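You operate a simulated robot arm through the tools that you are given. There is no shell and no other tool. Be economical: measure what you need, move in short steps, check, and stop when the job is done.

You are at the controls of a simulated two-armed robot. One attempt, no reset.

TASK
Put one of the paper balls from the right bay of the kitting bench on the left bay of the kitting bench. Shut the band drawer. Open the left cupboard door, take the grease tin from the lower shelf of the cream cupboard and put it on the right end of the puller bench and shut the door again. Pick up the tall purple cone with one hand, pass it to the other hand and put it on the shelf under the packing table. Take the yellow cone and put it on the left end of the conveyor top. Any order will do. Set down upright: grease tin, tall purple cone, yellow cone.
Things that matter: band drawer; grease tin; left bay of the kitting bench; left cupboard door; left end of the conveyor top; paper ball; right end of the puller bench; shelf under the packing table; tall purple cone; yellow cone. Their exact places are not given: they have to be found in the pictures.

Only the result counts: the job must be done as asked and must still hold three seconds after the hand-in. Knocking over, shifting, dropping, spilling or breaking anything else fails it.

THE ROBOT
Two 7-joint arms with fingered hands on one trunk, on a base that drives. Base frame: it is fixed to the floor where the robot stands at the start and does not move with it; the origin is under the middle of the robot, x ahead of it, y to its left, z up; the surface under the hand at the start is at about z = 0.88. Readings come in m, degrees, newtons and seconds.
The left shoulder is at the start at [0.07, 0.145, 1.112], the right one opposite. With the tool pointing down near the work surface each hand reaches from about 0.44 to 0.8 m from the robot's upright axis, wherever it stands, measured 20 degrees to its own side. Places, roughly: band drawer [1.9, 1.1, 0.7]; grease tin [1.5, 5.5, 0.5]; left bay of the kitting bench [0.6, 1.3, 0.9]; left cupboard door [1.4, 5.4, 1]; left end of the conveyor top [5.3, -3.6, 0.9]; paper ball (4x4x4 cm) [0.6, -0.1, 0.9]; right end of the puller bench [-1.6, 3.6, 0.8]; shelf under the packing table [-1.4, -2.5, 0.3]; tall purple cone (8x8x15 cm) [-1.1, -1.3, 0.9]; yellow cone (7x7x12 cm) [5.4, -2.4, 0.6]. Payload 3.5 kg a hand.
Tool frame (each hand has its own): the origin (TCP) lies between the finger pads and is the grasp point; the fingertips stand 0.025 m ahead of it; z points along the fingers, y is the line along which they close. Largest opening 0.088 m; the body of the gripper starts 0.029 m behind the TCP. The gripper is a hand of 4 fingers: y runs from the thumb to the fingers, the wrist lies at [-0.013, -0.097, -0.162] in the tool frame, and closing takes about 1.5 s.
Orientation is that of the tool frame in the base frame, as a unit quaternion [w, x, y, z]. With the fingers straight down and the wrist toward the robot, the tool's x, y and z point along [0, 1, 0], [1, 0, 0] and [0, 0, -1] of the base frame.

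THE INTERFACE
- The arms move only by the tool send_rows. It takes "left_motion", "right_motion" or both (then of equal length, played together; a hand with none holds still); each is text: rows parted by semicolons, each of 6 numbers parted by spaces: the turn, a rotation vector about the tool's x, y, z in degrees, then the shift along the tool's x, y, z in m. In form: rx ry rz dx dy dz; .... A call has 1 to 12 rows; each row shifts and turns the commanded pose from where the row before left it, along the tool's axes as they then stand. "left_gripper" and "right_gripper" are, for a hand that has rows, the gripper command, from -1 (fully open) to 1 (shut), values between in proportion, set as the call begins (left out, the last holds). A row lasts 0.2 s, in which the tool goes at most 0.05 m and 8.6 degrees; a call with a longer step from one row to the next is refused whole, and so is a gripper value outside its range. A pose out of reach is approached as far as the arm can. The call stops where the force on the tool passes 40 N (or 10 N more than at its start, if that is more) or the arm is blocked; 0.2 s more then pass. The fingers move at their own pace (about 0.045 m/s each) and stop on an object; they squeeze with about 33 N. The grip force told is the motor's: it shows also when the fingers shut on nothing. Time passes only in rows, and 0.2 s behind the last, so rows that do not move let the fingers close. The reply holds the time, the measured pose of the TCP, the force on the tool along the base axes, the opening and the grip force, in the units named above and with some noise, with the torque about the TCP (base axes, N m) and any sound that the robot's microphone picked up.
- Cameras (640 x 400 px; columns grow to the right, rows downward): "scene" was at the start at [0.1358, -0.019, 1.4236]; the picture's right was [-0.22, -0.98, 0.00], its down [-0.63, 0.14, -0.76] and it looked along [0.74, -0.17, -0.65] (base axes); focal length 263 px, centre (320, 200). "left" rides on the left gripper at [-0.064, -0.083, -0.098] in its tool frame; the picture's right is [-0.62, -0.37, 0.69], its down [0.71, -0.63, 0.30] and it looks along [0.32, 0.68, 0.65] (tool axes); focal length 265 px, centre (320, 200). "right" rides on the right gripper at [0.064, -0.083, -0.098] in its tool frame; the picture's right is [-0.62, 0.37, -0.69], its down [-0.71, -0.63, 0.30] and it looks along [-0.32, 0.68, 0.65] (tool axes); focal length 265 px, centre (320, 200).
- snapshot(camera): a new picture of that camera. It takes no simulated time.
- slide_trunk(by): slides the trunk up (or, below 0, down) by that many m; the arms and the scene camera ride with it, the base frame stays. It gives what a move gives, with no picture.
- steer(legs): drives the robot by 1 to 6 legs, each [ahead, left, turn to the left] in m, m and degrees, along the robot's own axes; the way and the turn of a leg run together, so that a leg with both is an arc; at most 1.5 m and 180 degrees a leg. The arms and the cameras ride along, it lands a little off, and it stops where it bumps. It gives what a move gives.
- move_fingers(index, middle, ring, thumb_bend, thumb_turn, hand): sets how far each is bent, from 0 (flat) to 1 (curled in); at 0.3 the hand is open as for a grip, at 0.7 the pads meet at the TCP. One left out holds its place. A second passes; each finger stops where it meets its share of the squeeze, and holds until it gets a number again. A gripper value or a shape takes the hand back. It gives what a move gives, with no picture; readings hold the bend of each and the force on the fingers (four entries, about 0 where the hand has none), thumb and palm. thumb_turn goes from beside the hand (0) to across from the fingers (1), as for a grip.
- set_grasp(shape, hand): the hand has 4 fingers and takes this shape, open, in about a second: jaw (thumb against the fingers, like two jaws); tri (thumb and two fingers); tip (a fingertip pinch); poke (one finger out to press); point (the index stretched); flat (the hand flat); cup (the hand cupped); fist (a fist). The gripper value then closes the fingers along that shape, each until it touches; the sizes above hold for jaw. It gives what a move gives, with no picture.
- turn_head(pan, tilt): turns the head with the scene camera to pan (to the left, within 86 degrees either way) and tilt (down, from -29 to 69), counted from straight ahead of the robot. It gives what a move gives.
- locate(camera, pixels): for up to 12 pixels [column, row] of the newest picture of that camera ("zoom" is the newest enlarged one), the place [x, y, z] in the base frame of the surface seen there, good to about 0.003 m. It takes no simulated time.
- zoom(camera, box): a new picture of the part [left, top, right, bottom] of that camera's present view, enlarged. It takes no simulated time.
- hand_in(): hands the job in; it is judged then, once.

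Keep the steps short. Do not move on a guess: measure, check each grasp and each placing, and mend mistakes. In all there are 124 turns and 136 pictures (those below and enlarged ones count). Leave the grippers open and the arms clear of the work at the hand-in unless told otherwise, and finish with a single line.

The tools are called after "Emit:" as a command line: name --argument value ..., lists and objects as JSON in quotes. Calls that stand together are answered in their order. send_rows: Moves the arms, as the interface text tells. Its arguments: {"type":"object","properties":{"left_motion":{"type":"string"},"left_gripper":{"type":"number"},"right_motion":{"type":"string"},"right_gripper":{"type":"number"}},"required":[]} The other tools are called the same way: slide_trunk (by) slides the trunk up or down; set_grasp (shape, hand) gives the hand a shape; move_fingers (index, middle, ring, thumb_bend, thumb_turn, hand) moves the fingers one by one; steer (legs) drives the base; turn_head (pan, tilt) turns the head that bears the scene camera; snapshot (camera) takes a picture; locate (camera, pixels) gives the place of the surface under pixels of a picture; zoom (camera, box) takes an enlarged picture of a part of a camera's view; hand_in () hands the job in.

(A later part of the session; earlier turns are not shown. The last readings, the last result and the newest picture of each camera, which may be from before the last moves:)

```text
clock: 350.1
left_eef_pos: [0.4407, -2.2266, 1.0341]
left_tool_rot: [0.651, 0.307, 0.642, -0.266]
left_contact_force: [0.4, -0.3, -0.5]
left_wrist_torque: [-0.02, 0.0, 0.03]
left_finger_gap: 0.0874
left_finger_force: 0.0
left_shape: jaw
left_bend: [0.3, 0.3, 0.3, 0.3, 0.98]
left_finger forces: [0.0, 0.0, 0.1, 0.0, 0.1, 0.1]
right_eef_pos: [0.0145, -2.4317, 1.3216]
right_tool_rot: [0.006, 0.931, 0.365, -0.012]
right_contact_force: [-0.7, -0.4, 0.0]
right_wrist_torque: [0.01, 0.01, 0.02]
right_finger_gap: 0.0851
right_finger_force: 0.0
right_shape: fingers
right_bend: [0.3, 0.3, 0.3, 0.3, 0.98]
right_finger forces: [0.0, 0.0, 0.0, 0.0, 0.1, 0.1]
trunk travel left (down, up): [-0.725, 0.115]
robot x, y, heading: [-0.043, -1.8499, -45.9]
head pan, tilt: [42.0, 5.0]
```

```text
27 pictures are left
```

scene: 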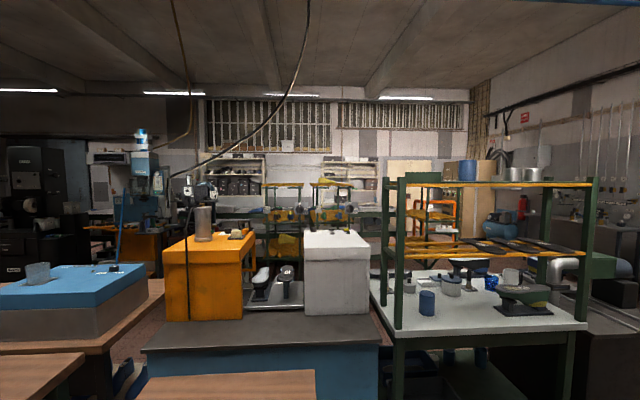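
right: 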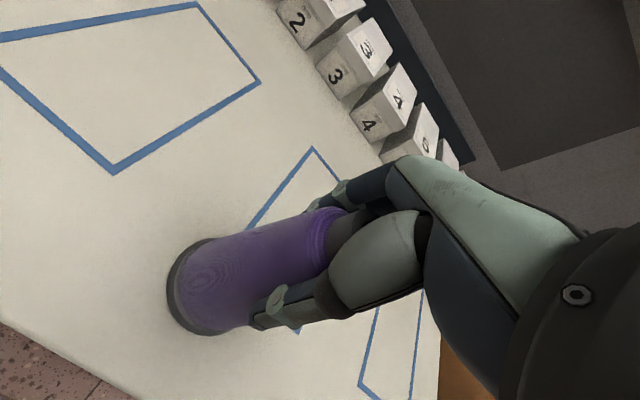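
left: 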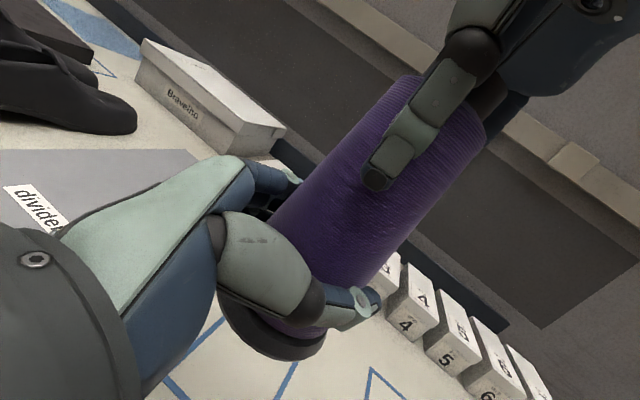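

The gap between cart and cabinet is too narrow. I'll go down the aisle (x≈−0.2) toward y≈−3.2 and look for the way east at y≈−5.

Emit:
steer --legs '[[0, 0, -44], [1.2, -0.2, 0]]'

Emit:
turn_head --pan 28 --tilt 20

Emit:
snapshot --camera "scene"

Emit:
locate --camera "scene" --pixels '[[100, 300], [200, 250], [300, 250], [250, 200], [150, 200], [350, 200], [150, 350], [250, 330], [320, 300], [100, 200], [60, 180], [400, 180]]'

```text
clock: 358.3
left_eef_pos: [-0.1619, -3.6597, 1.0323]
left_tool_rot: [0.504, 0.526, 0.479, -0.49]
left_contact_force: [0.1, -0.1, -0.2]
left_wrist_torque: [-0.05, 0.03, -0.04]
left_finger_gap: 0.0877
left_finger_force: 0.0
left_shape: jaw
left_bend: [0.3, 0.3, 0.3, 0.3, 0.98]
left_finger forces: [0.1, 0.0, 0.0, 0.0, 0.0, 0.1]
right_eef_pos: [-0.6113, -3.5099, 1.3224]
right_tool_rot: [0.001, 1.0, -0.012, -0.013]
right_contact_force: [0.2, 0.5, 0.9]
right_wrist_torque: [0.01, -0.02, 0.02]
right_finger_gap: 0.0848
right_finger_force: 0.0
right_shape: fingers
right_bend: [0.3, 0.3, 0.3, 0.3, 0.98]
right_finger forces: [0.1, 0.1, 0.0, 0.0, 0.0, 0.0]
trunk travel left (down, up): [-0.725, 0.115]
robot x, y, heading: [-0.2445, -3.0531, -90.0]
head pan, tilt: [42.0, 5.0]
```

```text
clock: 359.1
left_eef_pos: [-0.1628, -3.66, 1.0329]
left_tool_rot: [0.503, 0.525, 0.48, -0.49]
left_contact_force: [-0.8, 0.4, 0.2]
left_wrist_torque: [0.02, -0.01, -0.04]
left_finger_gap: 0.0877
left_finger_force: 0.1
left_shape: jaw
left_bend: [0.3, 0.3, 0.3, 0.3, 0.98]
left_finger forces: [0.1, 0.0, 0.0, 0.1, 0.1, 0.0]
right_eef_pos: [-0.6114, -3.5112, 1.3212]
right_tool_rot: [0.0, 1.0, -0.012, -0.013]
right_contact_force: [0.0, 0.1, -0.3]
right_wrist_torque: [0.01, 0.0, 0.04]
right_finger_gap: 0.0848
right_finger_force: 0.0
right_shape: fingers
right_bend: [0.3, 0.3, 0.3, 0.3, 0.98]
right_finger forces: [0.1, 0.1, 0.1, 0.0, 0.0, 0.1]
trunk travel left (down, up): [-0.725, 0.115]
robot x, y, heading: [-0.2457, -3.0555, -89.9]
head pan, tilt: [28.0, 20.0]
```

```text
26 pictures are left
```

scene: 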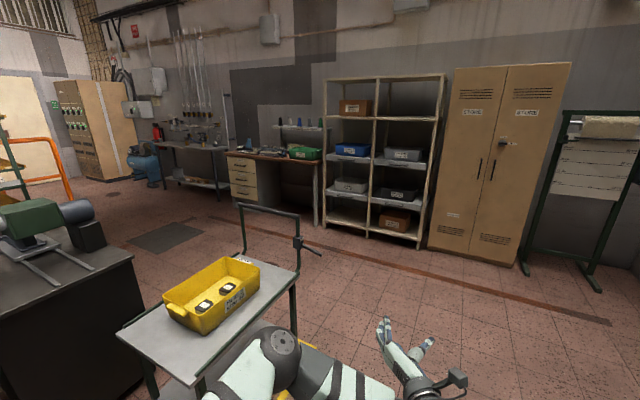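

```text
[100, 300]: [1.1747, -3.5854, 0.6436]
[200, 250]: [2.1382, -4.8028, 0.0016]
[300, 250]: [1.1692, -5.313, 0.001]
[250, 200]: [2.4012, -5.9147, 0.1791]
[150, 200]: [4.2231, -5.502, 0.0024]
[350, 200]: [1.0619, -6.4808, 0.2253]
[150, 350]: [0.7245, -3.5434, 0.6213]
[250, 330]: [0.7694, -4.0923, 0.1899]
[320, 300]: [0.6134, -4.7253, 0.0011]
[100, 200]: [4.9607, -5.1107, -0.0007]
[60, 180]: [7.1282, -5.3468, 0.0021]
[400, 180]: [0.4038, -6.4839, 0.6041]
```

The corridor at y≈−5.2 is open to x≈5. Driving down and then east.

Emit:
steer --legs '[[1.05, 0, 0], [1.05, 0, 0], [0, 0, 90], [1.45, 0, 0], [1.45, 0, 0], [0.8, 0, 0]]'

Emit:
turn_head --pan 30 --tilt 12

Emit:
snapshot --camera "scene"

```text
clock: 390.8
left_eef_pos: [4.011, -5.0491, 1.0334]
left_tool_rot: [0.702, 0.024, 0.711, 0.019]
left_contact_force: [-0.2, 0.2, 0.5]
left_wrist_torque: [0.01, -0.03, 0.0]
left_finger_gap: 0.0878
left_finger_force: 0.0
left_shape: jaw
left_bend: [0.3, 0.3, 0.3, 0.3, 0.98]
left_finger forces: [0.1, 0.0, 0.1, 0.0, 0.1, 0.0]
right_eef_pos: [3.8719, -5.4996, 1.3213]
right_tool_rot: [0.01, 0.707, 0.707, -0.009]
right_contact_force: [-0.6, 0.0, -0.4]
right_wrist_torque: [0.0, 0.03, -0.01]
right_finger_gap: 0.085
right_finger_force: 0.1
right_shape: fingers
right_bend: [0.3, 0.3, 0.3, 0.3, 0.98]
right_finger forces: [0.0, 0.0, 0.1, 0.0, 0.0, 0.1]
trunk travel left (down, up): [-0.725, 0.115]
robot x, y, heading: [3.4073, -5.1496, 1.2]
head pan, tilt: [28.0, 20.0]
```

```text
clock: 391.4
left_eef_pos: [4.0111, -5.0481, 1.0333]
left_tool_rot: [0.702, 0.024, 0.711, 0.018]
left_contact_force: [-0.1, 0.0, 0.1]
left_wrist_torque: [-0.01, 0.03, 0.0]
left_finger_gap: 0.0878
left_finger_force: 0.0
left_shape: jaw
left_bend: [0.3, 0.3, 0.3, 0.3, 0.98]
left_finger forces: [0.1, 0.0, 0.1, 0.0, 0.0, 0.1]
right_eef_pos: [3.8722, -5.5001, 1.3215]
right_tool_rot: [0.01, 0.707, 0.707, -0.009]
right_contact_force: [-1.0, -0.4, 0.2]
right_wrist_torque: [0.0, -0.01, -0.01]
right_finger_gap: 0.0847
right_finger_force: 0.1
right_shape: fingers
right_bend: [0.3, 0.3, 0.3, 0.3, 0.98]
right_finger forces: [0.1, 0.0, 0.0, 0.0, 0.0, 0.0]
trunk travel left (down, up): [-0.725, 0.115]
robot x, y, heading: [3.4102, -5.1451, 1.5]
head pan, tilt: [30.0, 12.0]
```

```text
25 pictures are left
```

scene: 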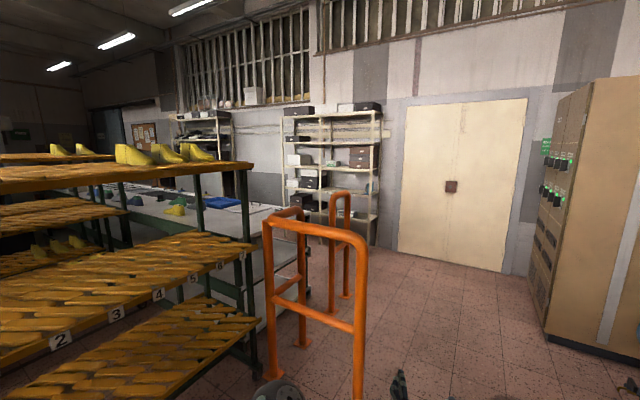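

There's an orange-railed conveyor rack left, and a grey bench behind it. Looking further left and measuring.

Emit:
turn_head --pan 48 --tilt 12

Emit:
snapshot --camera "scene"

Emit:
locate --camera "scene" --pixels '[[400, 260], [330, 215], [200, 215], [120, 165], [230, 165], [300, 260], [460, 290], [520, 330], [380, 205], [420, 215], [350, 330], [320, 160]]'

```text
clock: 392.3
left_eef_pos: [4.0106, -5.0481, 1.0337]
left_tool_rot: [0.703, 0.023, 0.711, 0.018]
left_contact_force: [-0.3, -0.9, 0.6]
left_wrist_torque: [-0.02, 0.0, 0.0]
left_finger_gap: 0.0878
left_finger_force: 0.1
left_shape: jaw
left_bend: [0.3, 0.3, 0.3, 0.3, 0.98]
left_finger forces: [0.0, 0.0, 0.0, 0.0, 0.0, 0.0]
right_eef_pos: [3.8724, -5.4997, 1.3214]
right_tool_rot: [0.011, 0.707, 0.707, -0.008]
right_contact_force: [0.8, 0.1, -0.5]
right_wrist_torque: [-0.02, 0.02, 0.02]
right_finger_gap: 0.0849
right_finger_force: 0.0
right_shape: fingers
right_bend: [0.3, 0.3, 0.3, 0.3, 0.98]
right_finger forces: [0.1, 0.0, 0.0, 0.0, 0.0, 0.0]
trunk travel left (down, up): [-0.725, 0.115]
robot x, y, heading: [3.4111, -5.1502, 1.1]
head pan, tilt: [48.0, 12.0]
```

```text
24 pictures are left
```

scene: 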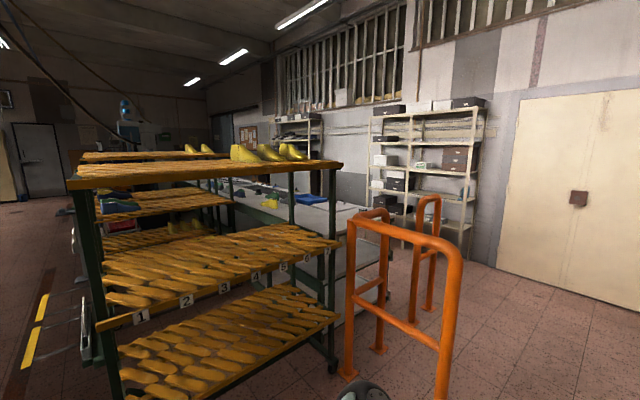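

```text
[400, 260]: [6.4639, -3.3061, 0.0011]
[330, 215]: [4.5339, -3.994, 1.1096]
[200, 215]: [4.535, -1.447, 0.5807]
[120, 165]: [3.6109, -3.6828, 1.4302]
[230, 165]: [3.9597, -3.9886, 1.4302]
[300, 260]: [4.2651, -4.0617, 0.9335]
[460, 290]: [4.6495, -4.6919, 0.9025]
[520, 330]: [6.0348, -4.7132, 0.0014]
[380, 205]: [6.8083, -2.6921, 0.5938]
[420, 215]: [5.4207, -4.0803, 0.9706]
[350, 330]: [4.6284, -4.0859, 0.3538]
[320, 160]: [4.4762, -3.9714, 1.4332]
```

The conveyor seems to face east (its left end at y≈−3.6 seen from there), so I should go round to x≈6.3. Checking rails and the passage ahead.

Emit:
locate --camera "scene" --pixels '[[445, 385], [350, 375], [378, 345], [430, 310], [440, 250], [345, 225], [300, 205], [270, 203], [335, 300], [240, 190], [310, 198], [350, 212]]'

Emit:
turn_head --pan 5 --tilt 25

Emit:
snapshot --camera "scene"

Emit:
locate --camera "scene" --pixels '[[300, 200], [320, 250], [360, 250], [400, 250], [450, 250], [250, 250], [200, 230], [150, 300], [400, 180], [430, 200], [300, 160], [480, 300]]'

```text
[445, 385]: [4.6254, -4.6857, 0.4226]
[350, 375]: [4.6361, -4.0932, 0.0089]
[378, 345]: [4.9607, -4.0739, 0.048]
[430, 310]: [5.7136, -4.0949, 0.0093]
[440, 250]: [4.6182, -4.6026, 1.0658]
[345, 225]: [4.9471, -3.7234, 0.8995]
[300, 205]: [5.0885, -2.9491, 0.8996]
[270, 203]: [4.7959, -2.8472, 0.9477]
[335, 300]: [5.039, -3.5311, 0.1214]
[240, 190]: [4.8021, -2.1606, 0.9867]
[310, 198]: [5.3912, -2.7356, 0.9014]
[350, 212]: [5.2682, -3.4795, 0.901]
```

```text
clock: 393.4
left_eef_pos: [4.0107, -5.0484, 1.0338]
left_tool_rot: [0.703, 0.023, 0.711, 0.017]
left_contact_force: [-0.1, -0.4, 0.4]
left_wrist_torque: [0.0, 0.01, 0.02]
left_finger_gap: 0.0877
left_finger_force: 0.1
left_shape: jaw
left_bend: [0.3, 0.3, 0.3, 0.3, 0.98]
left_finger forces: [0.0, 0.1, 0.0, 0.0, 0.1, 0.0]
right_eef_pos: [3.8726, -5.4988, 1.3209]
right_tool_rot: [0.01, 0.707, 0.707, -0.008]
right_contact_force: [0.4, -0.3, -0.4]
right_wrist_torque: [-0.02, -0.02, -0.02]
right_finger_gap: 0.0846
right_finger_force: 0.1
right_shape: fingers
right_bend: [0.3, 0.3, 0.3, 0.3, 0.98]
right_finger forces: [0.1, 0.0, 0.1, 0.1, 0.0, 0.0]
trunk travel left (down, up): [-0.725, 0.115]
robot x, y, heading: [3.4029, -5.1439, 1.3]
head pan, tilt: [5.0, 25.0]
```

```text
23 pictures are left
```

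scene: 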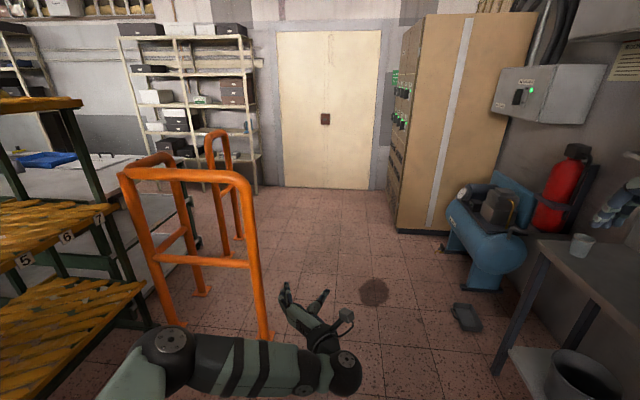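

```text
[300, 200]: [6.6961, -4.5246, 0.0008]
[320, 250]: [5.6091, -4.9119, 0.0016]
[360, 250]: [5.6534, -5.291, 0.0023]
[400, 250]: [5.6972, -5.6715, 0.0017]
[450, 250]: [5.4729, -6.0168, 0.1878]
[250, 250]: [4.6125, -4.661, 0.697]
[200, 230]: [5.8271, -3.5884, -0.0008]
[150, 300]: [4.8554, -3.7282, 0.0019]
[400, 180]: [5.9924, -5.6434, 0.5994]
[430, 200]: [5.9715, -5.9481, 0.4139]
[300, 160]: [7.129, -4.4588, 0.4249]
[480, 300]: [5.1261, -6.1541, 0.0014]
```

The way is clear: rails end at y≈−4.69, the cabinet starts at y≈−5.64. I'll pull the right hand inward, drive to x≈6.15, turn north and go up the east aisle to y≈−4.2 to look.

Emit:
send_rows --right_motion "0 0 0 0.03 0 0; 0 0 0 0.03 0 0; 0 0 0 0 0 0"

Emit:
steer --legs '[[0, 0, -1.3], [1.4, -0.03, 0], [1.35, 0, 0], [0, 0, 90], [0.95, 0, 0]]'

Emit:
turn_head --pan 40 --tilt 25

Emit:
snapshot --camera "scene"

```text
clock: 394.2
left_eef_pos: [4.0116, -5.0493, 1.0333]
left_tool_rot: [0.703, 0.024, 0.711, 0.017]
left_contact_force: [-0.6, -0.1, -0.4]
left_wrist_torque: [0.0, 0.04, 0.01]
left_finger_gap: 0.0878
left_finger_force: 0.1
left_shape: jaw
left_bend: [0.3, 0.3, 0.3, 0.3, 0.98]
left_finger forces: [0.1, 0.0, 0.0, 0.1, 0.0, 0.0]
right_eef_pos: [3.8744, -5.4415, 1.3181]
right_tool_rot: [0.009, 0.707, 0.707, -0.009]
right_contact_force: [0.1, -0.3, -0.4]
right_wrist_torque: [0.02, 0.0, 0.0]
right_finger_gap: 0.0848
right_finger_force: 0.0
right_shape: fingers
right_bend: [0.3, 0.3, 0.3, 0.3, 0.98]
right_finger forces: [0.1, 0.0, 0.0, 0.1, 0.0, 0.0]
trunk travel left (down, up): [-0.725, 0.115]
robot x, y, heading: [3.4061, -5.1452, 1.8]
head pan, tilt: [5.0, 25.0]
```

```text
clock: 406.9
left_eef_pos: [6.6327, -5.1483, 1.0418]
left_tool_rot: [0.709, 0.052, 0.703, -0.025]
left_contact_force: [0.5, -0.5, -0.7]
left_wrist_torque: [-0.01, -0.02, 0.0]
left_finger_gap: 0.0877
left_finger_force: 0.1
left_shape: jaw
left_bend: [0.3, 0.3, 0.3, 0.3, 0.98]
left_finger forces: [0.0, 0.0, 0.1, 0.0, 0.0, 0.0]
right_eef_pos: [6.447, -5.5113, 1.3436]
right_tool_rot: [0.039, 0.74, 0.671, -0.012]
right_contact_force: [-0.3, 0.0, 0.0]
right_wrist_torque: [0.04, -0.03, 0.01]
right_finger_gap: 0.0849
right_finger_force: 0.1
right_shape: fingers
right_bend: [0.3, 0.3, 0.3, 0.3, 0.98]
right_finger forces: [0.1, 0.0, 0.0, 0.0, 0.0, 0.1]
trunk travel left (down, up): [-0.725, 0.115]
robot x, y, heading: [6.0335, -5.2033, -4.6]
head pan, tilt: [5.0, 25.0]
stopped in leg 3: the robot was blocked; the commanded pose is now the measured one
```

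```text
clock: 407.9
left_eef_pos: [6.6303, -5.1451, 1.0452]
left_tool_rot: [0.709, 0.052, 0.703, -0.024]
left_contact_force: [-1.1, 0.3, 0.5]
left_wrist_torque: [0.01, 0.01, -0.03]
left_finger_gap: 0.0879
left_finger_force: 0.0
left_shape: jaw
left_bend: [0.3, 0.3, 0.3, 0.3, 0.98]
left_finger forces: [0.0, 0.0, 0.0, 0.1, 0.1, 0.0]
right_eef_pos: [6.4459, -5.5112, 1.3442]
right_tool_rot: [0.039, 0.739, 0.672, -0.01]
right_contact_force: [-0.3, 0.6, -0.6]
right_wrist_torque: [0.03, 0.03, 0.01]
right_finger_gap: 0.0848
right_finger_force: 0.1
right_shape: fingers
right_bend: [0.3, 0.3, 0.3, 0.3, 0.98]
right_finger forces: [0.1, 0.0, 0.0, 0.1, 0.0, 0.0]
trunk travel left (down, up): [-0.725, 0.115]
robot x, y, heading: [6.0375, -5.2032, -4.5]
head pan, tilt: [40.0, 25.0]
```

```text
22 pictures are left
```

scene: 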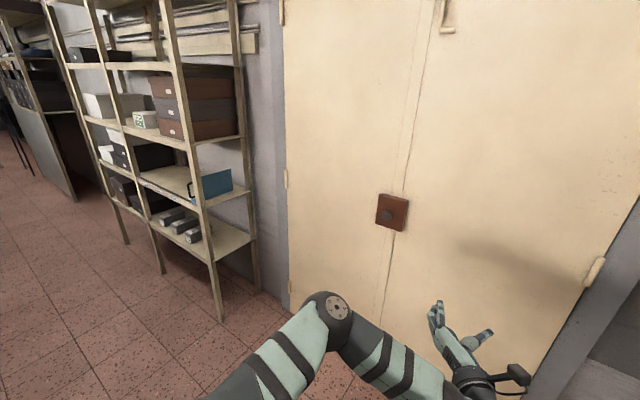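

My right elbow met the tall cabinet. I'll sidestep left 0.3 m away from it, then turn north and look.

Emit:
steer --legs '[[0, 0.3, 0], [0.08, 0, 94.6], [0.75, 0, 0]]'

Emit:
turn_head --pan 45 --tilt 25

Emit:
snapshot --camera "scene"

```text
clock: 417.5
left_eef_pos: [6.0321, -3.5045, 1.0336]
left_tool_rot: [0.489, -0.48, 0.526, 0.504]
left_contact_force: [0.0, 0.3, 0.0]
left_wrist_torque: [0.0, 0.03, -0.03]
left_finger_gap: 0.0877
left_finger_force: 0.0
left_shape: jaw
left_bend: [0.3, 0.3, 0.3, 0.3, 0.98]
left_finger forces: [0.0, 0.0, 0.0, 0.0, 0.1, 0.0]
right_eef_pos: [6.4175, -3.6547, 1.3263]
right_tool_rot: [0.02, 0.01, 1.0, 0.008]
right_contact_force: [-0.3, 0.2, 0.9]
right_wrist_torque: [0.02, 0.0, 0.0]
right_finger_gap: 0.0847
right_finger_force: 0.1
right_shape: fingers
right_bend: [0.3, 0.3, 0.3, 0.3, 0.98]
right_finger forces: [0.1, 0.1, 0.0, 0.1, 0.0, 0.0]
trunk travel left (down, up): [-0.725, 0.115]
robot x, y, heading: [6.115, -4.1137, 90.2]
head pan, tilt: [40.0, 25.0]
```

```text
clock: 418.2
left_eef_pos: [6.0324, -3.5038, 1.0331]
left_tool_rot: [0.49, -0.479, 0.525, 0.504]
left_contact_force: [-0.4, -0.5, 0.0]
left_wrist_torque: [0.02, -0.01, -0.02]
left_finger_gap: 0.0878
left_finger_force: 0.1
left_shape: jaw
left_bend: [0.3, 0.3, 0.3, 0.3, 0.98]
left_finger forces: [0.0, 0.0, 0.0, 0.0, 0.0, 0.0]
right_eef_pos: [6.4178, -3.6536, 1.3261]
right_tool_rot: [0.02, 0.011, 1.0, 0.008]
right_contact_force: [-0.3, 1.1, 0.2]
right_wrist_torque: [0.01, -0.01, -0.04]
right_finger_gap: 0.0846
right_finger_force: 0.1
right_shape: fingers
right_bend: [0.3, 0.3, 0.3, 0.3, 0.98]
right_finger forces: [0.0, 0.0, 0.0, 0.0, 0.1, 0.1]
trunk travel left (down, up): [-0.725, 0.115]
robot x, y, heading: [6.1153, -4.1092, 89.6]
head pan, tilt: [45.0, 25.0]
```

```text
21 pictures are left
```

scene: 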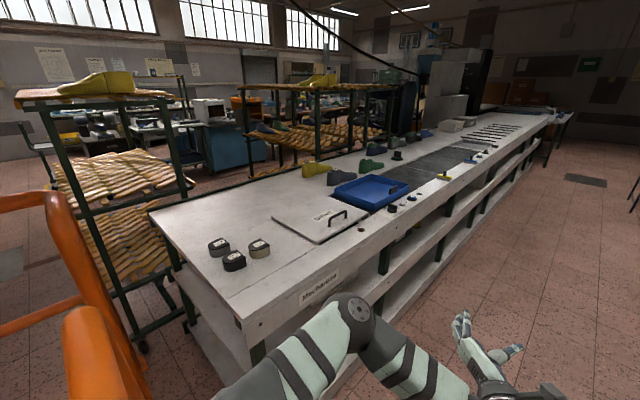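

The conveyor top's left end has three small black heels at (240,252) and a white lid. Measuring free space, then going up the aisle and facing the conveyor to find the yellow cone on its lower shelf.

Emit:
locate --camera "scene" --pixels '[[290, 270], [245, 315], [155, 210], [220, 245], [235, 262], [260, 248], [275, 215], [200, 220], [240, 290], [340, 240], [250, 205], [440, 178]]'

Emit:
slide_trunk --by 0.1

Emit:
steer --legs '[[1.45, -0.1, 0], [0, 0, 90]]'

Emit:
turn_head --pan 0 --tilt 42

Emit:
snapshot --camera "scene"

```text
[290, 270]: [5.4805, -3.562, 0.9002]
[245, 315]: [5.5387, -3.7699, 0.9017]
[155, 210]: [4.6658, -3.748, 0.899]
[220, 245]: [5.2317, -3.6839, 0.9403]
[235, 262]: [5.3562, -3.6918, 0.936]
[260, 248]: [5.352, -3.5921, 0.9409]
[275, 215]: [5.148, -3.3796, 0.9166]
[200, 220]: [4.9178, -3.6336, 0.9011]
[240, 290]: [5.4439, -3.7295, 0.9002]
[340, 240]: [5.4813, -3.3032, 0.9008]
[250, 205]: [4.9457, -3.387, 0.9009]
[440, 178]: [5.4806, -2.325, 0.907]
```

```text
clock: 419.5
left_eef_pos: [6.0316, -3.5042, 1.1334]
left_tool_rot: [0.49, -0.479, 0.526, 0.504]
left_contact_force: [0.2, 0.6, -0.6]
left_wrist_torque: [0.01, 0.02, 0.04]
left_finger_gap: 0.0879
left_finger_force: 0.1
left_shape: jaw
left_bend: [0.3, 0.3, 0.3, 0.3, 0.98]
left_finger forces: [0.1, 0.0, 0.0, 0.0, 0.0, 0.0]
right_eef_pos: [6.4172, -3.6542, 1.4256]
right_tool_rot: [0.021, 0.01, 1.0, 0.008]
right_contact_force: [-0.4, 0.0, -0.9]
right_wrist_torque: [0.04, 0.0, 0.02]
right_finger_gap: 0.0846
right_finger_force: 0.0
right_shape: fingers
right_bend: [0.3, 0.3, 0.3, 0.3, 0.98]
right_finger forces: [0.1, 0.1, 0.0, 0.1, 0.0, 0.0]
trunk travel left (down, up): [-0.825, 0.015]
robot x, y, heading: [6.1162, -4.1097, 89.8]
head pan, tilt: [45.0, 25.0]
```

```text
clock: 430.5
left_eef_pos: [5.6141, -2.7399, 1.1337]
left_tool_rot: [0.001, 0.71, -0.042, -0.703]
left_contact_force: [-0.2, 0.5, -0.3]
left_wrist_torque: [0.02, 0.05, -0.01]
left_finger_gap: 0.088
left_finger_force: 0.0
left_shape: jaw
left_bend: [0.3, 0.3, 0.3, 0.3, 0.98]
left_finger forces: [0.0, 0.1, 0.1, 0.1, 0.0, 0.1]
right_eef_pos: [5.7743, -2.3593, 1.4269]
right_tool_rot: [0.009, -0.69, 0.724, 0.02]
right_contact_force: [0.2, 0.4, 0.0]
right_wrist_torque: [-0.01, -0.01, 0.0]
right_finger_gap: 0.0845
right_finger_force: 0.1
right_shape: fingers
right_bend: [0.3, 0.3, 0.3, 0.3, 0.98]
right_finger forces: [0.0, 0.0, 0.0, 0.1, 0.0, 0.0]
trunk travel left (down, up): [-0.825, 0.015]
robot x, y, heading: [6.2246, -2.6721, 178.2]
head pan, tilt: [45.0, 25.0]
```

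```text
clock: 431.6
left_eef_pos: [5.6145, -2.7397, 1.1329]
left_tool_rot: [0.001, 0.711, -0.043, -0.702]
left_contact_force: [0.5, -0.8, 0.3]
left_wrist_torque: [0.0, 0.03, -0.04]
left_finger_gap: 0.0875
left_finger_force: 0.1
left_shape: jaw
left_bend: [0.3, 0.3, 0.3, 0.3, 0.98]
left_finger forces: [0.0, 0.0, 0.0, 0.1, 0.1, 0.0]
right_eef_pos: [5.7749, -2.3588, 1.4264]
right_tool_rot: [0.009, -0.69, 0.723, 0.02]
right_contact_force: [-0.5, -0.5, 0.2]
right_wrist_torque: [-0.03, 0.01, 0.0]
right_finger_gap: 0.0846
right_finger_force: 0.1
right_shape: fingers
right_bend: [0.3, 0.3, 0.3, 0.3, 0.98]
right_finger forces: [0.0, 0.1, 0.0, 0.0, 0.0, 0.0]
trunk travel left (down, up): [-0.825, 0.015]
robot x, y, heading: [6.2206, -2.6715, 178.2]
head pan, tilt: [0.0, 42.0]
```

```text
20 pictures are left
```

scene: 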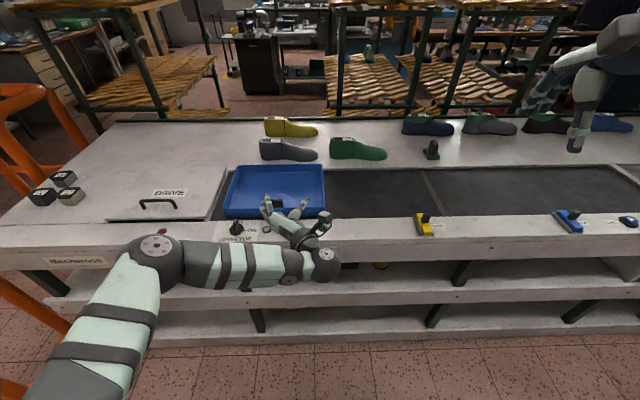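

The front edge is at x≈5.55 with shelves below; a yellow bit shows at (380,265). I'll back 0.1 m, lower the trunk and look under.

Emit:
steer --legs '[[-0.12, 0, 1.8]]'

Emit:
slide_trunk --by -0.4

Emit:
slide_trunk --by -0.1

Emit:
turn_head --pan -5 --tilt 25

Emit:
snapshot --camera "scene"

```text
clock: 432.8
left_eef_pos: [5.7349, -2.7611, 1.1318]
left_tool_rot: [0.012, 0.712, -0.031, -0.701]
left_contact_force: [-0.6, -0.5, -0.5]
left_wrist_torque: [-0.01, -0.04, 0.01]
left_finger_gap: 0.0877
left_finger_force: 0.1
left_shape: jaw
left_bend: [0.3, 0.3, 0.3, 0.3, 0.98]
left_finger forces: [0.0, 0.0, 0.0, 0.0, 0.0, 0.0]
right_eef_pos: [5.8817, -2.3738, 1.4253]
right_tool_rot: [0.009, -0.701, 0.713, 0.02]
right_contact_force: [0.1, -0.4, 0.3]
right_wrist_torque: [0.02, 0.0, -0.01]
right_finger_gap: 0.0848
right_finger_force: 0.1
right_shape: fingers
right_bend: [0.3, 0.3, 0.3, 0.3, 0.98]
right_finger forces: [0.1, 0.1, 0.0, 0.0, 0.0, 0.1]
trunk travel left (down, up): [-0.825, 0.015]
robot x, y, heading: [6.342, -2.6726, -179.5]
head pan, tilt: [0.0, 42.0]
```

```text
clock: 436.7
left_eef_pos: [5.7375, -2.76, 0.733]
left_tool_rot: [0.011, 0.711, -0.031, -0.703]
left_contact_force: [0.7, -0.3, 1.6]
left_wrist_torque: [0.0, -0.01, 0.03]
left_finger_gap: 0.0875
left_finger_force: 0.1
left_shape: jaw
left_bend: [0.3, 0.3, 0.3, 0.3, 0.98]
left_finger forces: [0.0, 0.0, 0.0, 0.0, 0.0, 0.1]
right_eef_pos: [5.8855, -2.3753, 1.0266]
right_tool_rot: [0.008, -0.701, 0.713, 0.02]
right_contact_force: [0.1, -1.3, 0.2]
right_wrist_torque: [0.0, 0.01, -0.01]
right_finger_gap: 0.085
right_finger_force: 0.0
right_shape: fingers
right_bend: [0.3, 0.3, 0.3, 0.3, 0.98]
right_finger forces: [0.1, 0.1, 0.0, 0.1, 0.0, 0.0]
trunk travel left (down, up): [-0.425, 0.415]
robot x, y, heading: [6.3424, -2.6714, -179.8]
head pan, tilt: [0.0, 42.0]
```

```text
clock: 438.0
left_eef_pos: [5.7368, -2.7605, 0.6341]
left_tool_rot: [0.011, 0.711, -0.031, -0.703]
left_contact_force: [0.6, 0.1, -0.1]
left_wrist_torque: [0.01, 0.02, -0.01]
left_finger_gap: 0.0876
left_finger_force: 0.1
left_shape: jaw
left_bend: [0.3, 0.3, 0.3, 0.3, 0.98]
left_finger forces: [0.0, 0.1, 0.1, 0.0, 0.1, 0.0]
right_eef_pos: [5.8848, -2.3742, 0.926]
right_tool_rot: [0.008, -0.701, 0.713, 0.019]
right_contact_force: [0.1, -0.9, 0.1]
right_wrist_torque: [0.0, 0.02, 0.0]
right_finger_gap: 0.0847
right_finger_force: 0.0
right_shape: fingers
right_bend: [0.3, 0.3, 0.3, 0.3, 0.98]
right_finger forces: [0.0, 0.0, 0.0, 0.1, 0.0, 0.1]
trunk travel left (down, up): [-0.325, 0.515]
robot x, y, heading: [6.344, -2.6756, -179.9]
head pan, tilt: [0.0, 42.0]
```

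```text
clock: 438.8
left_eef_pos: [5.7376, -2.7592, 0.6328]
left_tool_rot: [0.011, 0.711, -0.03, -0.703]
left_contact_force: [0.2, 0.0, 0.0]
left_wrist_torque: [0.0, -0.03, 0.0]
left_finger_gap: 0.088
left_finger_force: 0.1
left_shape: jaw
left_bend: [0.3, 0.3, 0.3, 0.3, 0.98]
left_finger forces: [0.1, 0.0, 0.1, 0.0, 0.0, 0.0]
right_eef_pos: [5.8845, -2.3749, 0.9258]
right_tool_rot: [0.009, -0.701, 0.713, 0.019]
right_contact_force: [-0.1, 0.6, -0.3]
right_wrist_torque: [-0.02, 0.01, 0.03]
right_finger_gap: 0.0848
right_finger_force: 0.0
right_shape: fingers
right_bend: [0.3, 0.3, 0.3, 0.3, 0.98]
right_finger forces: [0.0, 0.0, 0.0, 0.0, 0.1, 0.1]
trunk travel left (down, up): [-0.325, 0.515]
robot x, y, heading: [6.3407, -2.6746, -179.8]
head pan, tilt: [-5.0, 25.0]
```

```text
19 pictures are left
```

scene: 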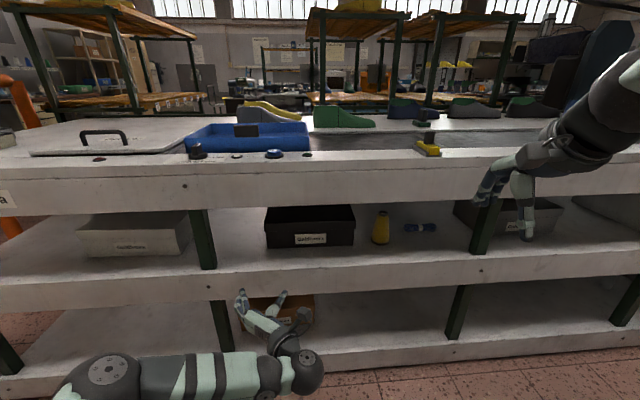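

The yellow cone stands on the upper shelf at (380,228), between a black box and a small blue item. Zooming and measuring.

Emit:
zoom --camera "scene" --box '[320, 160, 480, 290]'

Emit:
locate --camera "zoom" --pixels '[[240, 170], [240, 225], [240, 255], [207, 255], [275, 255], [145, 215], [355, 210], [395, 215], [240, 310], [240, 335], [240, 100], [240, 30]]'

```text
3.08 times, centred on (400, 225) of scene
```

zoom: 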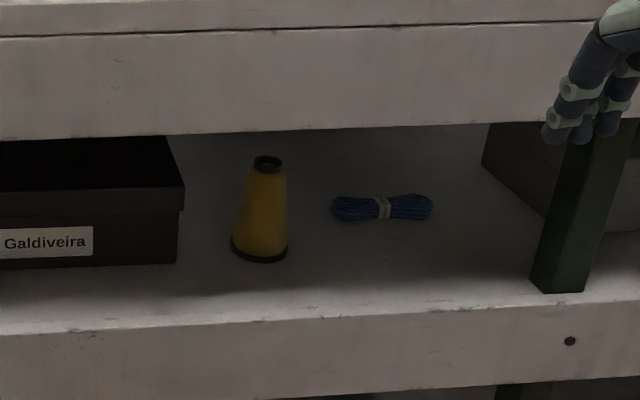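

```text
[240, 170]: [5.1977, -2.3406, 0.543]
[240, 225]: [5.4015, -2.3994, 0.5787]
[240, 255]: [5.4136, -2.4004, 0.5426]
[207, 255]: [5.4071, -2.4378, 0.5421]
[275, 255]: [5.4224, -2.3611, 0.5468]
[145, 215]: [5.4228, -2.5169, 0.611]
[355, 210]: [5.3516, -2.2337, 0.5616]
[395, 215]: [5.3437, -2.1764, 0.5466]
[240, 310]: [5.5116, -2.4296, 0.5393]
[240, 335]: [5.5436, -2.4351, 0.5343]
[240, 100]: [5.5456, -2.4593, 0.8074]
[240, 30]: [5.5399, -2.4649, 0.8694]
```

Cone axis about (5.385, −2.378), shelf z=0.541, clear by about 5–6 cm on both sides. I'll sidestep right 0.38 m, lower 4 cm, narrow the hand and check alignment with the left camera.

Emit:
steer --legs '[[0, -0.381, -0.2]]'

Emit:
slide_trunk --by -0.04

Emit:
send_rows --left_motion "0 0 0 0 0 0; 0 0 0 0 0 0; 0 0 0 0 0 0" --left_gripper -0.6

Emit:
snapshot --camera "left"

```text
clock: 441.2
left_eef_pos: [5.7364, -2.3813, 0.6337]
left_tool_rot: [0.011, 0.711, -0.032, -0.702]
left_contact_force: [-0.1, 0.1, 0.6]
left_wrist_torque: [0.03, -0.01, 0.02]
left_finger_gap: 0.0877
left_finger_force: 0.0
left_shape: jaw
left_bend: [0.3, 0.3, 0.3, 0.3, 0.98]
left_finger forces: [0.0, 0.0, 0.0, 0.1, 0.0, 0.0]
right_eef_pos: [5.8835, -1.9947, 0.9254]
right_tool_rot: [0.01, -0.701, 0.713, 0.02]
right_contact_force: [-0.9, -1.6, -1.3]
right_wrist_torque: [-0.03, 0.01, -0.02]
right_finger_gap: 0.0848
right_finger_force: 0.1
right_shape: fingers
right_bend: [0.3, 0.3, 0.3, 0.3, 0.98]
right_finger forces: [0.0, 0.1, 0.1, 0.0, 0.0, 0.0]
trunk travel left (down, up): [-0.325, 0.515]
robot x, y, heading: [6.3423, -2.2975, -179.8]
head pan, tilt: [-5.0, 25.0]
```

```text
clock: 442.0
left_eef_pos: [5.7371, -2.3801, 0.5927]
left_tool_rot: [0.01, 0.711, -0.031, -0.703]
left_contact_force: [0.1, 0.7, -0.8]
left_wrist_torque: [-0.03, 0.01, 0.02]
left_finger_gap: 0.0874
left_finger_force: 0.1
left_shape: jaw
left_bend: [0.3, 0.3, 0.3, 0.3, 0.98]
left_finger forces: [0.0, 0.0, 0.0, 0.0, 0.0, 0.0]
right_eef_pos: [5.8854, -1.9955, 0.8859]
right_tool_rot: [0.01, -0.7, 0.714, 0.02]
right_contact_force: [0.2, -0.1, -0.7]
right_wrist_torque: [0.0, 0.02, -0.03]
right_finger_gap: 0.0849
right_finger_force: 0.0
right_shape: fingers
right_bend: [0.3, 0.3, 0.3, 0.3, 0.98]
right_finger forces: [0.0, 0.0, 0.0, 0.0, 0.1, 0.1]
trunk travel left (down, up): [-0.285, 0.555]
robot x, y, heading: [6.3407, -2.2904, -179.6]
head pan, tilt: [-5.0, 25.0]
```

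```text
clock: 442.8
left_eef_pos: [5.736, -2.3812, 0.5937]
left_tool_rot: [0.011, 0.711, -0.032, -0.702]
left_contact_force: [0.8, -0.1, 0.0]
left_wrist_torque: [-0.01, -0.03, -0.01]
left_finger_gap: 0.0708
left_finger_force: 0.2
left_shape: jaw
left_bend: [0.27, 0.34, 0.31, 0.49, 0.99]
left_finger forces: [0.0, 0.0, 0.0, 0.0, 0.0, 0.1]
right_eef_pos: [5.8845, -1.994, 0.8853]
right_tool_rot: [0.009, -0.701, 0.713, 0.02]
right_contact_force: [0.3, -0.2, -0.6]
right_wrist_torque: [0.0, -0.02, 0.0]
right_finger_gap: 0.0848
right_finger_force: 0.1
right_shape: fingers
right_bend: [0.3, 0.3, 0.3, 0.3, 0.98]
right_finger forces: [0.0, 0.0, 0.1, 0.0, 0.0, 0.0]
trunk travel left (down, up): [-0.285, 0.555]
robot x, y, heading: [6.34, -2.2932, -180.0]
head pan, tilt: [-5.0, 25.0]
```

```text
17 pictures are left
```

left: 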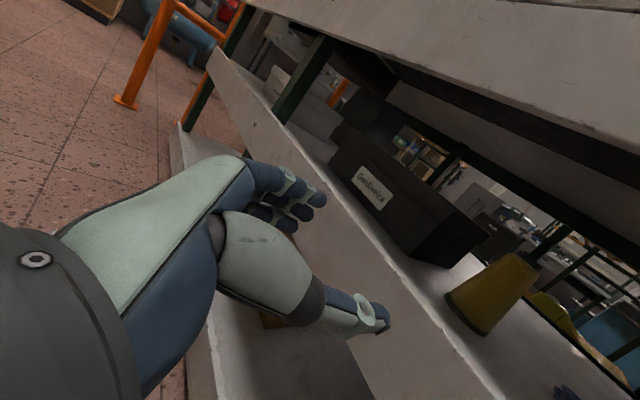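

The projection agrees (within about 5 mm). Driving 0.17 m forward, then reaching in 0.18 m.

Emit:
steer --legs '[[0.17, 0, 0]]'

Emit:
send_rows --left_motion "0 0 0 0 0.002 0.04; 0 0 0 0 0 0.04; 0 0 0 0 0 0.03; 0 0 0 0 0 0; 0 0 0 0 0 0"

Emit:
snapshot --camera "left"

```text
clock: 444.3
left_eef_pos: [5.5652, -2.3833, 0.592]
left_tool_rot: [0.013, 0.712, -0.031, -0.701]
left_contact_force: [-0.2, 0.4, -0.7]
left_wrist_torque: [-0.01, -0.01, -0.03]
left_finger_gap: 0.0705
left_finger_force: 0.0
left_shape: jaw
left_bend: [0.27, 0.34, 0.31, 0.49, 0.99]
left_finger forces: [0.1, 0.0, 0.0, 0.1, 0.0, 0.0]
right_eef_pos: [5.7137, -1.9971, 0.8855]
right_tool_rot: [0.009, -0.702, 0.712, 0.019]
right_contact_force: [0.3, 0.4, 0.2]
right_wrist_torque: [0.01, 0.0, -0.01]
right_finger_gap: 0.0848
right_finger_force: 0.0
right_shape: fingers
right_bend: [0.3, 0.3, 0.3, 0.3, 0.98]
right_finger forces: [0.0, 0.0, 0.0, 0.1, 0.0, 0.0]
trunk travel left (down, up): [-0.285, 0.555]
robot x, y, heading: [6.1736, -2.2961, -179.9]
head pan, tilt: [-5.0, 25.0]
```

```text
clock: 445.5
left_eef_pos: [5.4567, -2.3814, 0.5923]
left_tool_rot: [0.011, 0.711, -0.029, -0.703]
left_contact_force: [0.3, -0.2, 0.4]
left_wrist_torque: [0.01, -0.08, 0.0]
left_finger_gap: 0.0705
left_finger_force: 0.0
left_shape: jaw
left_bend: [0.27, 0.34, 0.31, 0.49, 0.99]
left_finger forces: [0.1, 0.1, 0.0, 0.0, 0.0, 0.2]
right_eef_pos: [5.714, -1.9964, 0.886]
right_tool_rot: [0.008, -0.702, 0.712, 0.019]
right_contact_force: [1.1, -0.4, -0.2]
right_wrist_torque: [0.04, 0.0, 0.03]
right_finger_gap: 0.0848
right_finger_force: 0.1
right_shape: fingers
right_bend: [0.3, 0.3, 0.3, 0.3, 0.98]
right_finger forces: [0.0, 0.0, 0.1, 0.0, 0.0, 0.1]
trunk travel left (down, up): [-0.285, 0.555]
robot x, y, heading: [6.1692, -2.2973, -179.7]
head pan, tilt: [-5.0, 25.0]
```

```text
16 pictures are left
```

left: 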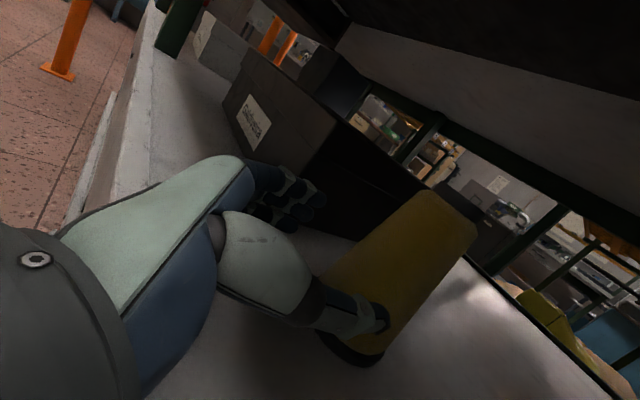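

The cone looks slightly toward the thumb side. Measuring its surface from here.

Emit:
locate --camera "left" --pixels '[[400, 270], [440, 270], [385, 250], [360, 350], [335, 335], [425, 225], [455, 220], [380, 320]]'

```text
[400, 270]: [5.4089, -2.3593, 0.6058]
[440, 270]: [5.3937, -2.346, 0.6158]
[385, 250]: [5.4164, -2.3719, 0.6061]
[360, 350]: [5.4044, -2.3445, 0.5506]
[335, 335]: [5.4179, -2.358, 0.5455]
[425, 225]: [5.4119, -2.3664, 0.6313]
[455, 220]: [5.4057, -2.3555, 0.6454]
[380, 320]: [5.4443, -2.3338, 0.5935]
```

The cone axis is (5.391, −2.373), 8 mm toward the thumb. I'll open fully, shift 8 mm, and advance.

Emit:
send_rows --left_motion "0 0 0 0 -0.008 0; 0 0 0 0 0 0; 0 0 0 0 0 0; 0 0 0 0 0 0.02; 0 0 0 0 0 0.02; 0 0 0 0 0 0.02; 0 0 0 0 0 0" --left_gripper -1

Emit:
snapshot --camera "left"

```text
clock: 447.1
left_eef_pos: [5.4166, -2.3713, 0.5996]
left_tool_rot: [0.01, 0.708, -0.032, -0.706]
left_contact_force: [0.4, 0.2, 0.4]
left_wrist_torque: [0.0, -0.01, 0.03]
left_finger_gap: 0.0875
left_finger_force: 0.1
left_shape: jaw
left_bend: [0.3, 0.3, 0.3, 0.3, 0.98]
left_finger forces: [0.1, 0.1, 0.1, 0.0, 0.0, 0.1]
left hand out of reach, approached as far as the arm can: row 6
right_eef_pos: [5.7215, -1.9966, 0.8907]
right_tool_rot: [0.006, -0.701, 0.713, 0.023]
right_contact_force: [0.0, 0.4, 0.4]
right_wrist_torque: [-0.02, 0.03, 0.0]
right_finger_gap: 0.0844
right_finger_force: 0.0
right_shape: fingers
right_bend: [0.3, 0.3, 0.3, 0.3, 0.98]
right_finger forces: [0.0, 0.1, 0.0, 0.0, 0.0, 0.0]
trunk travel left (down, up): [-0.285, 0.555]
robot x, y, heading: [6.1732, -2.2962, -179.7]
head pan, tilt: [-5.0, 25.0]
```

```text
15 pictures are left
5 turns are left
```

left: 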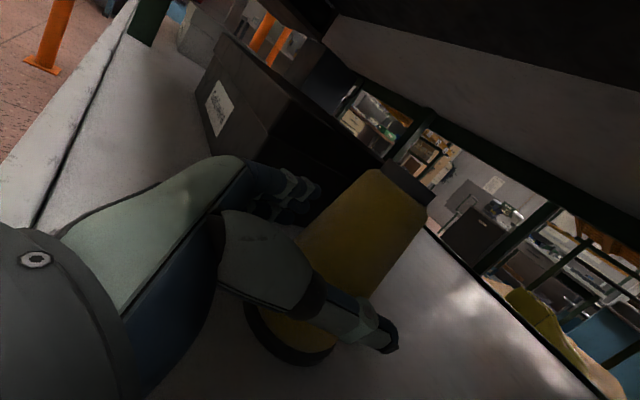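

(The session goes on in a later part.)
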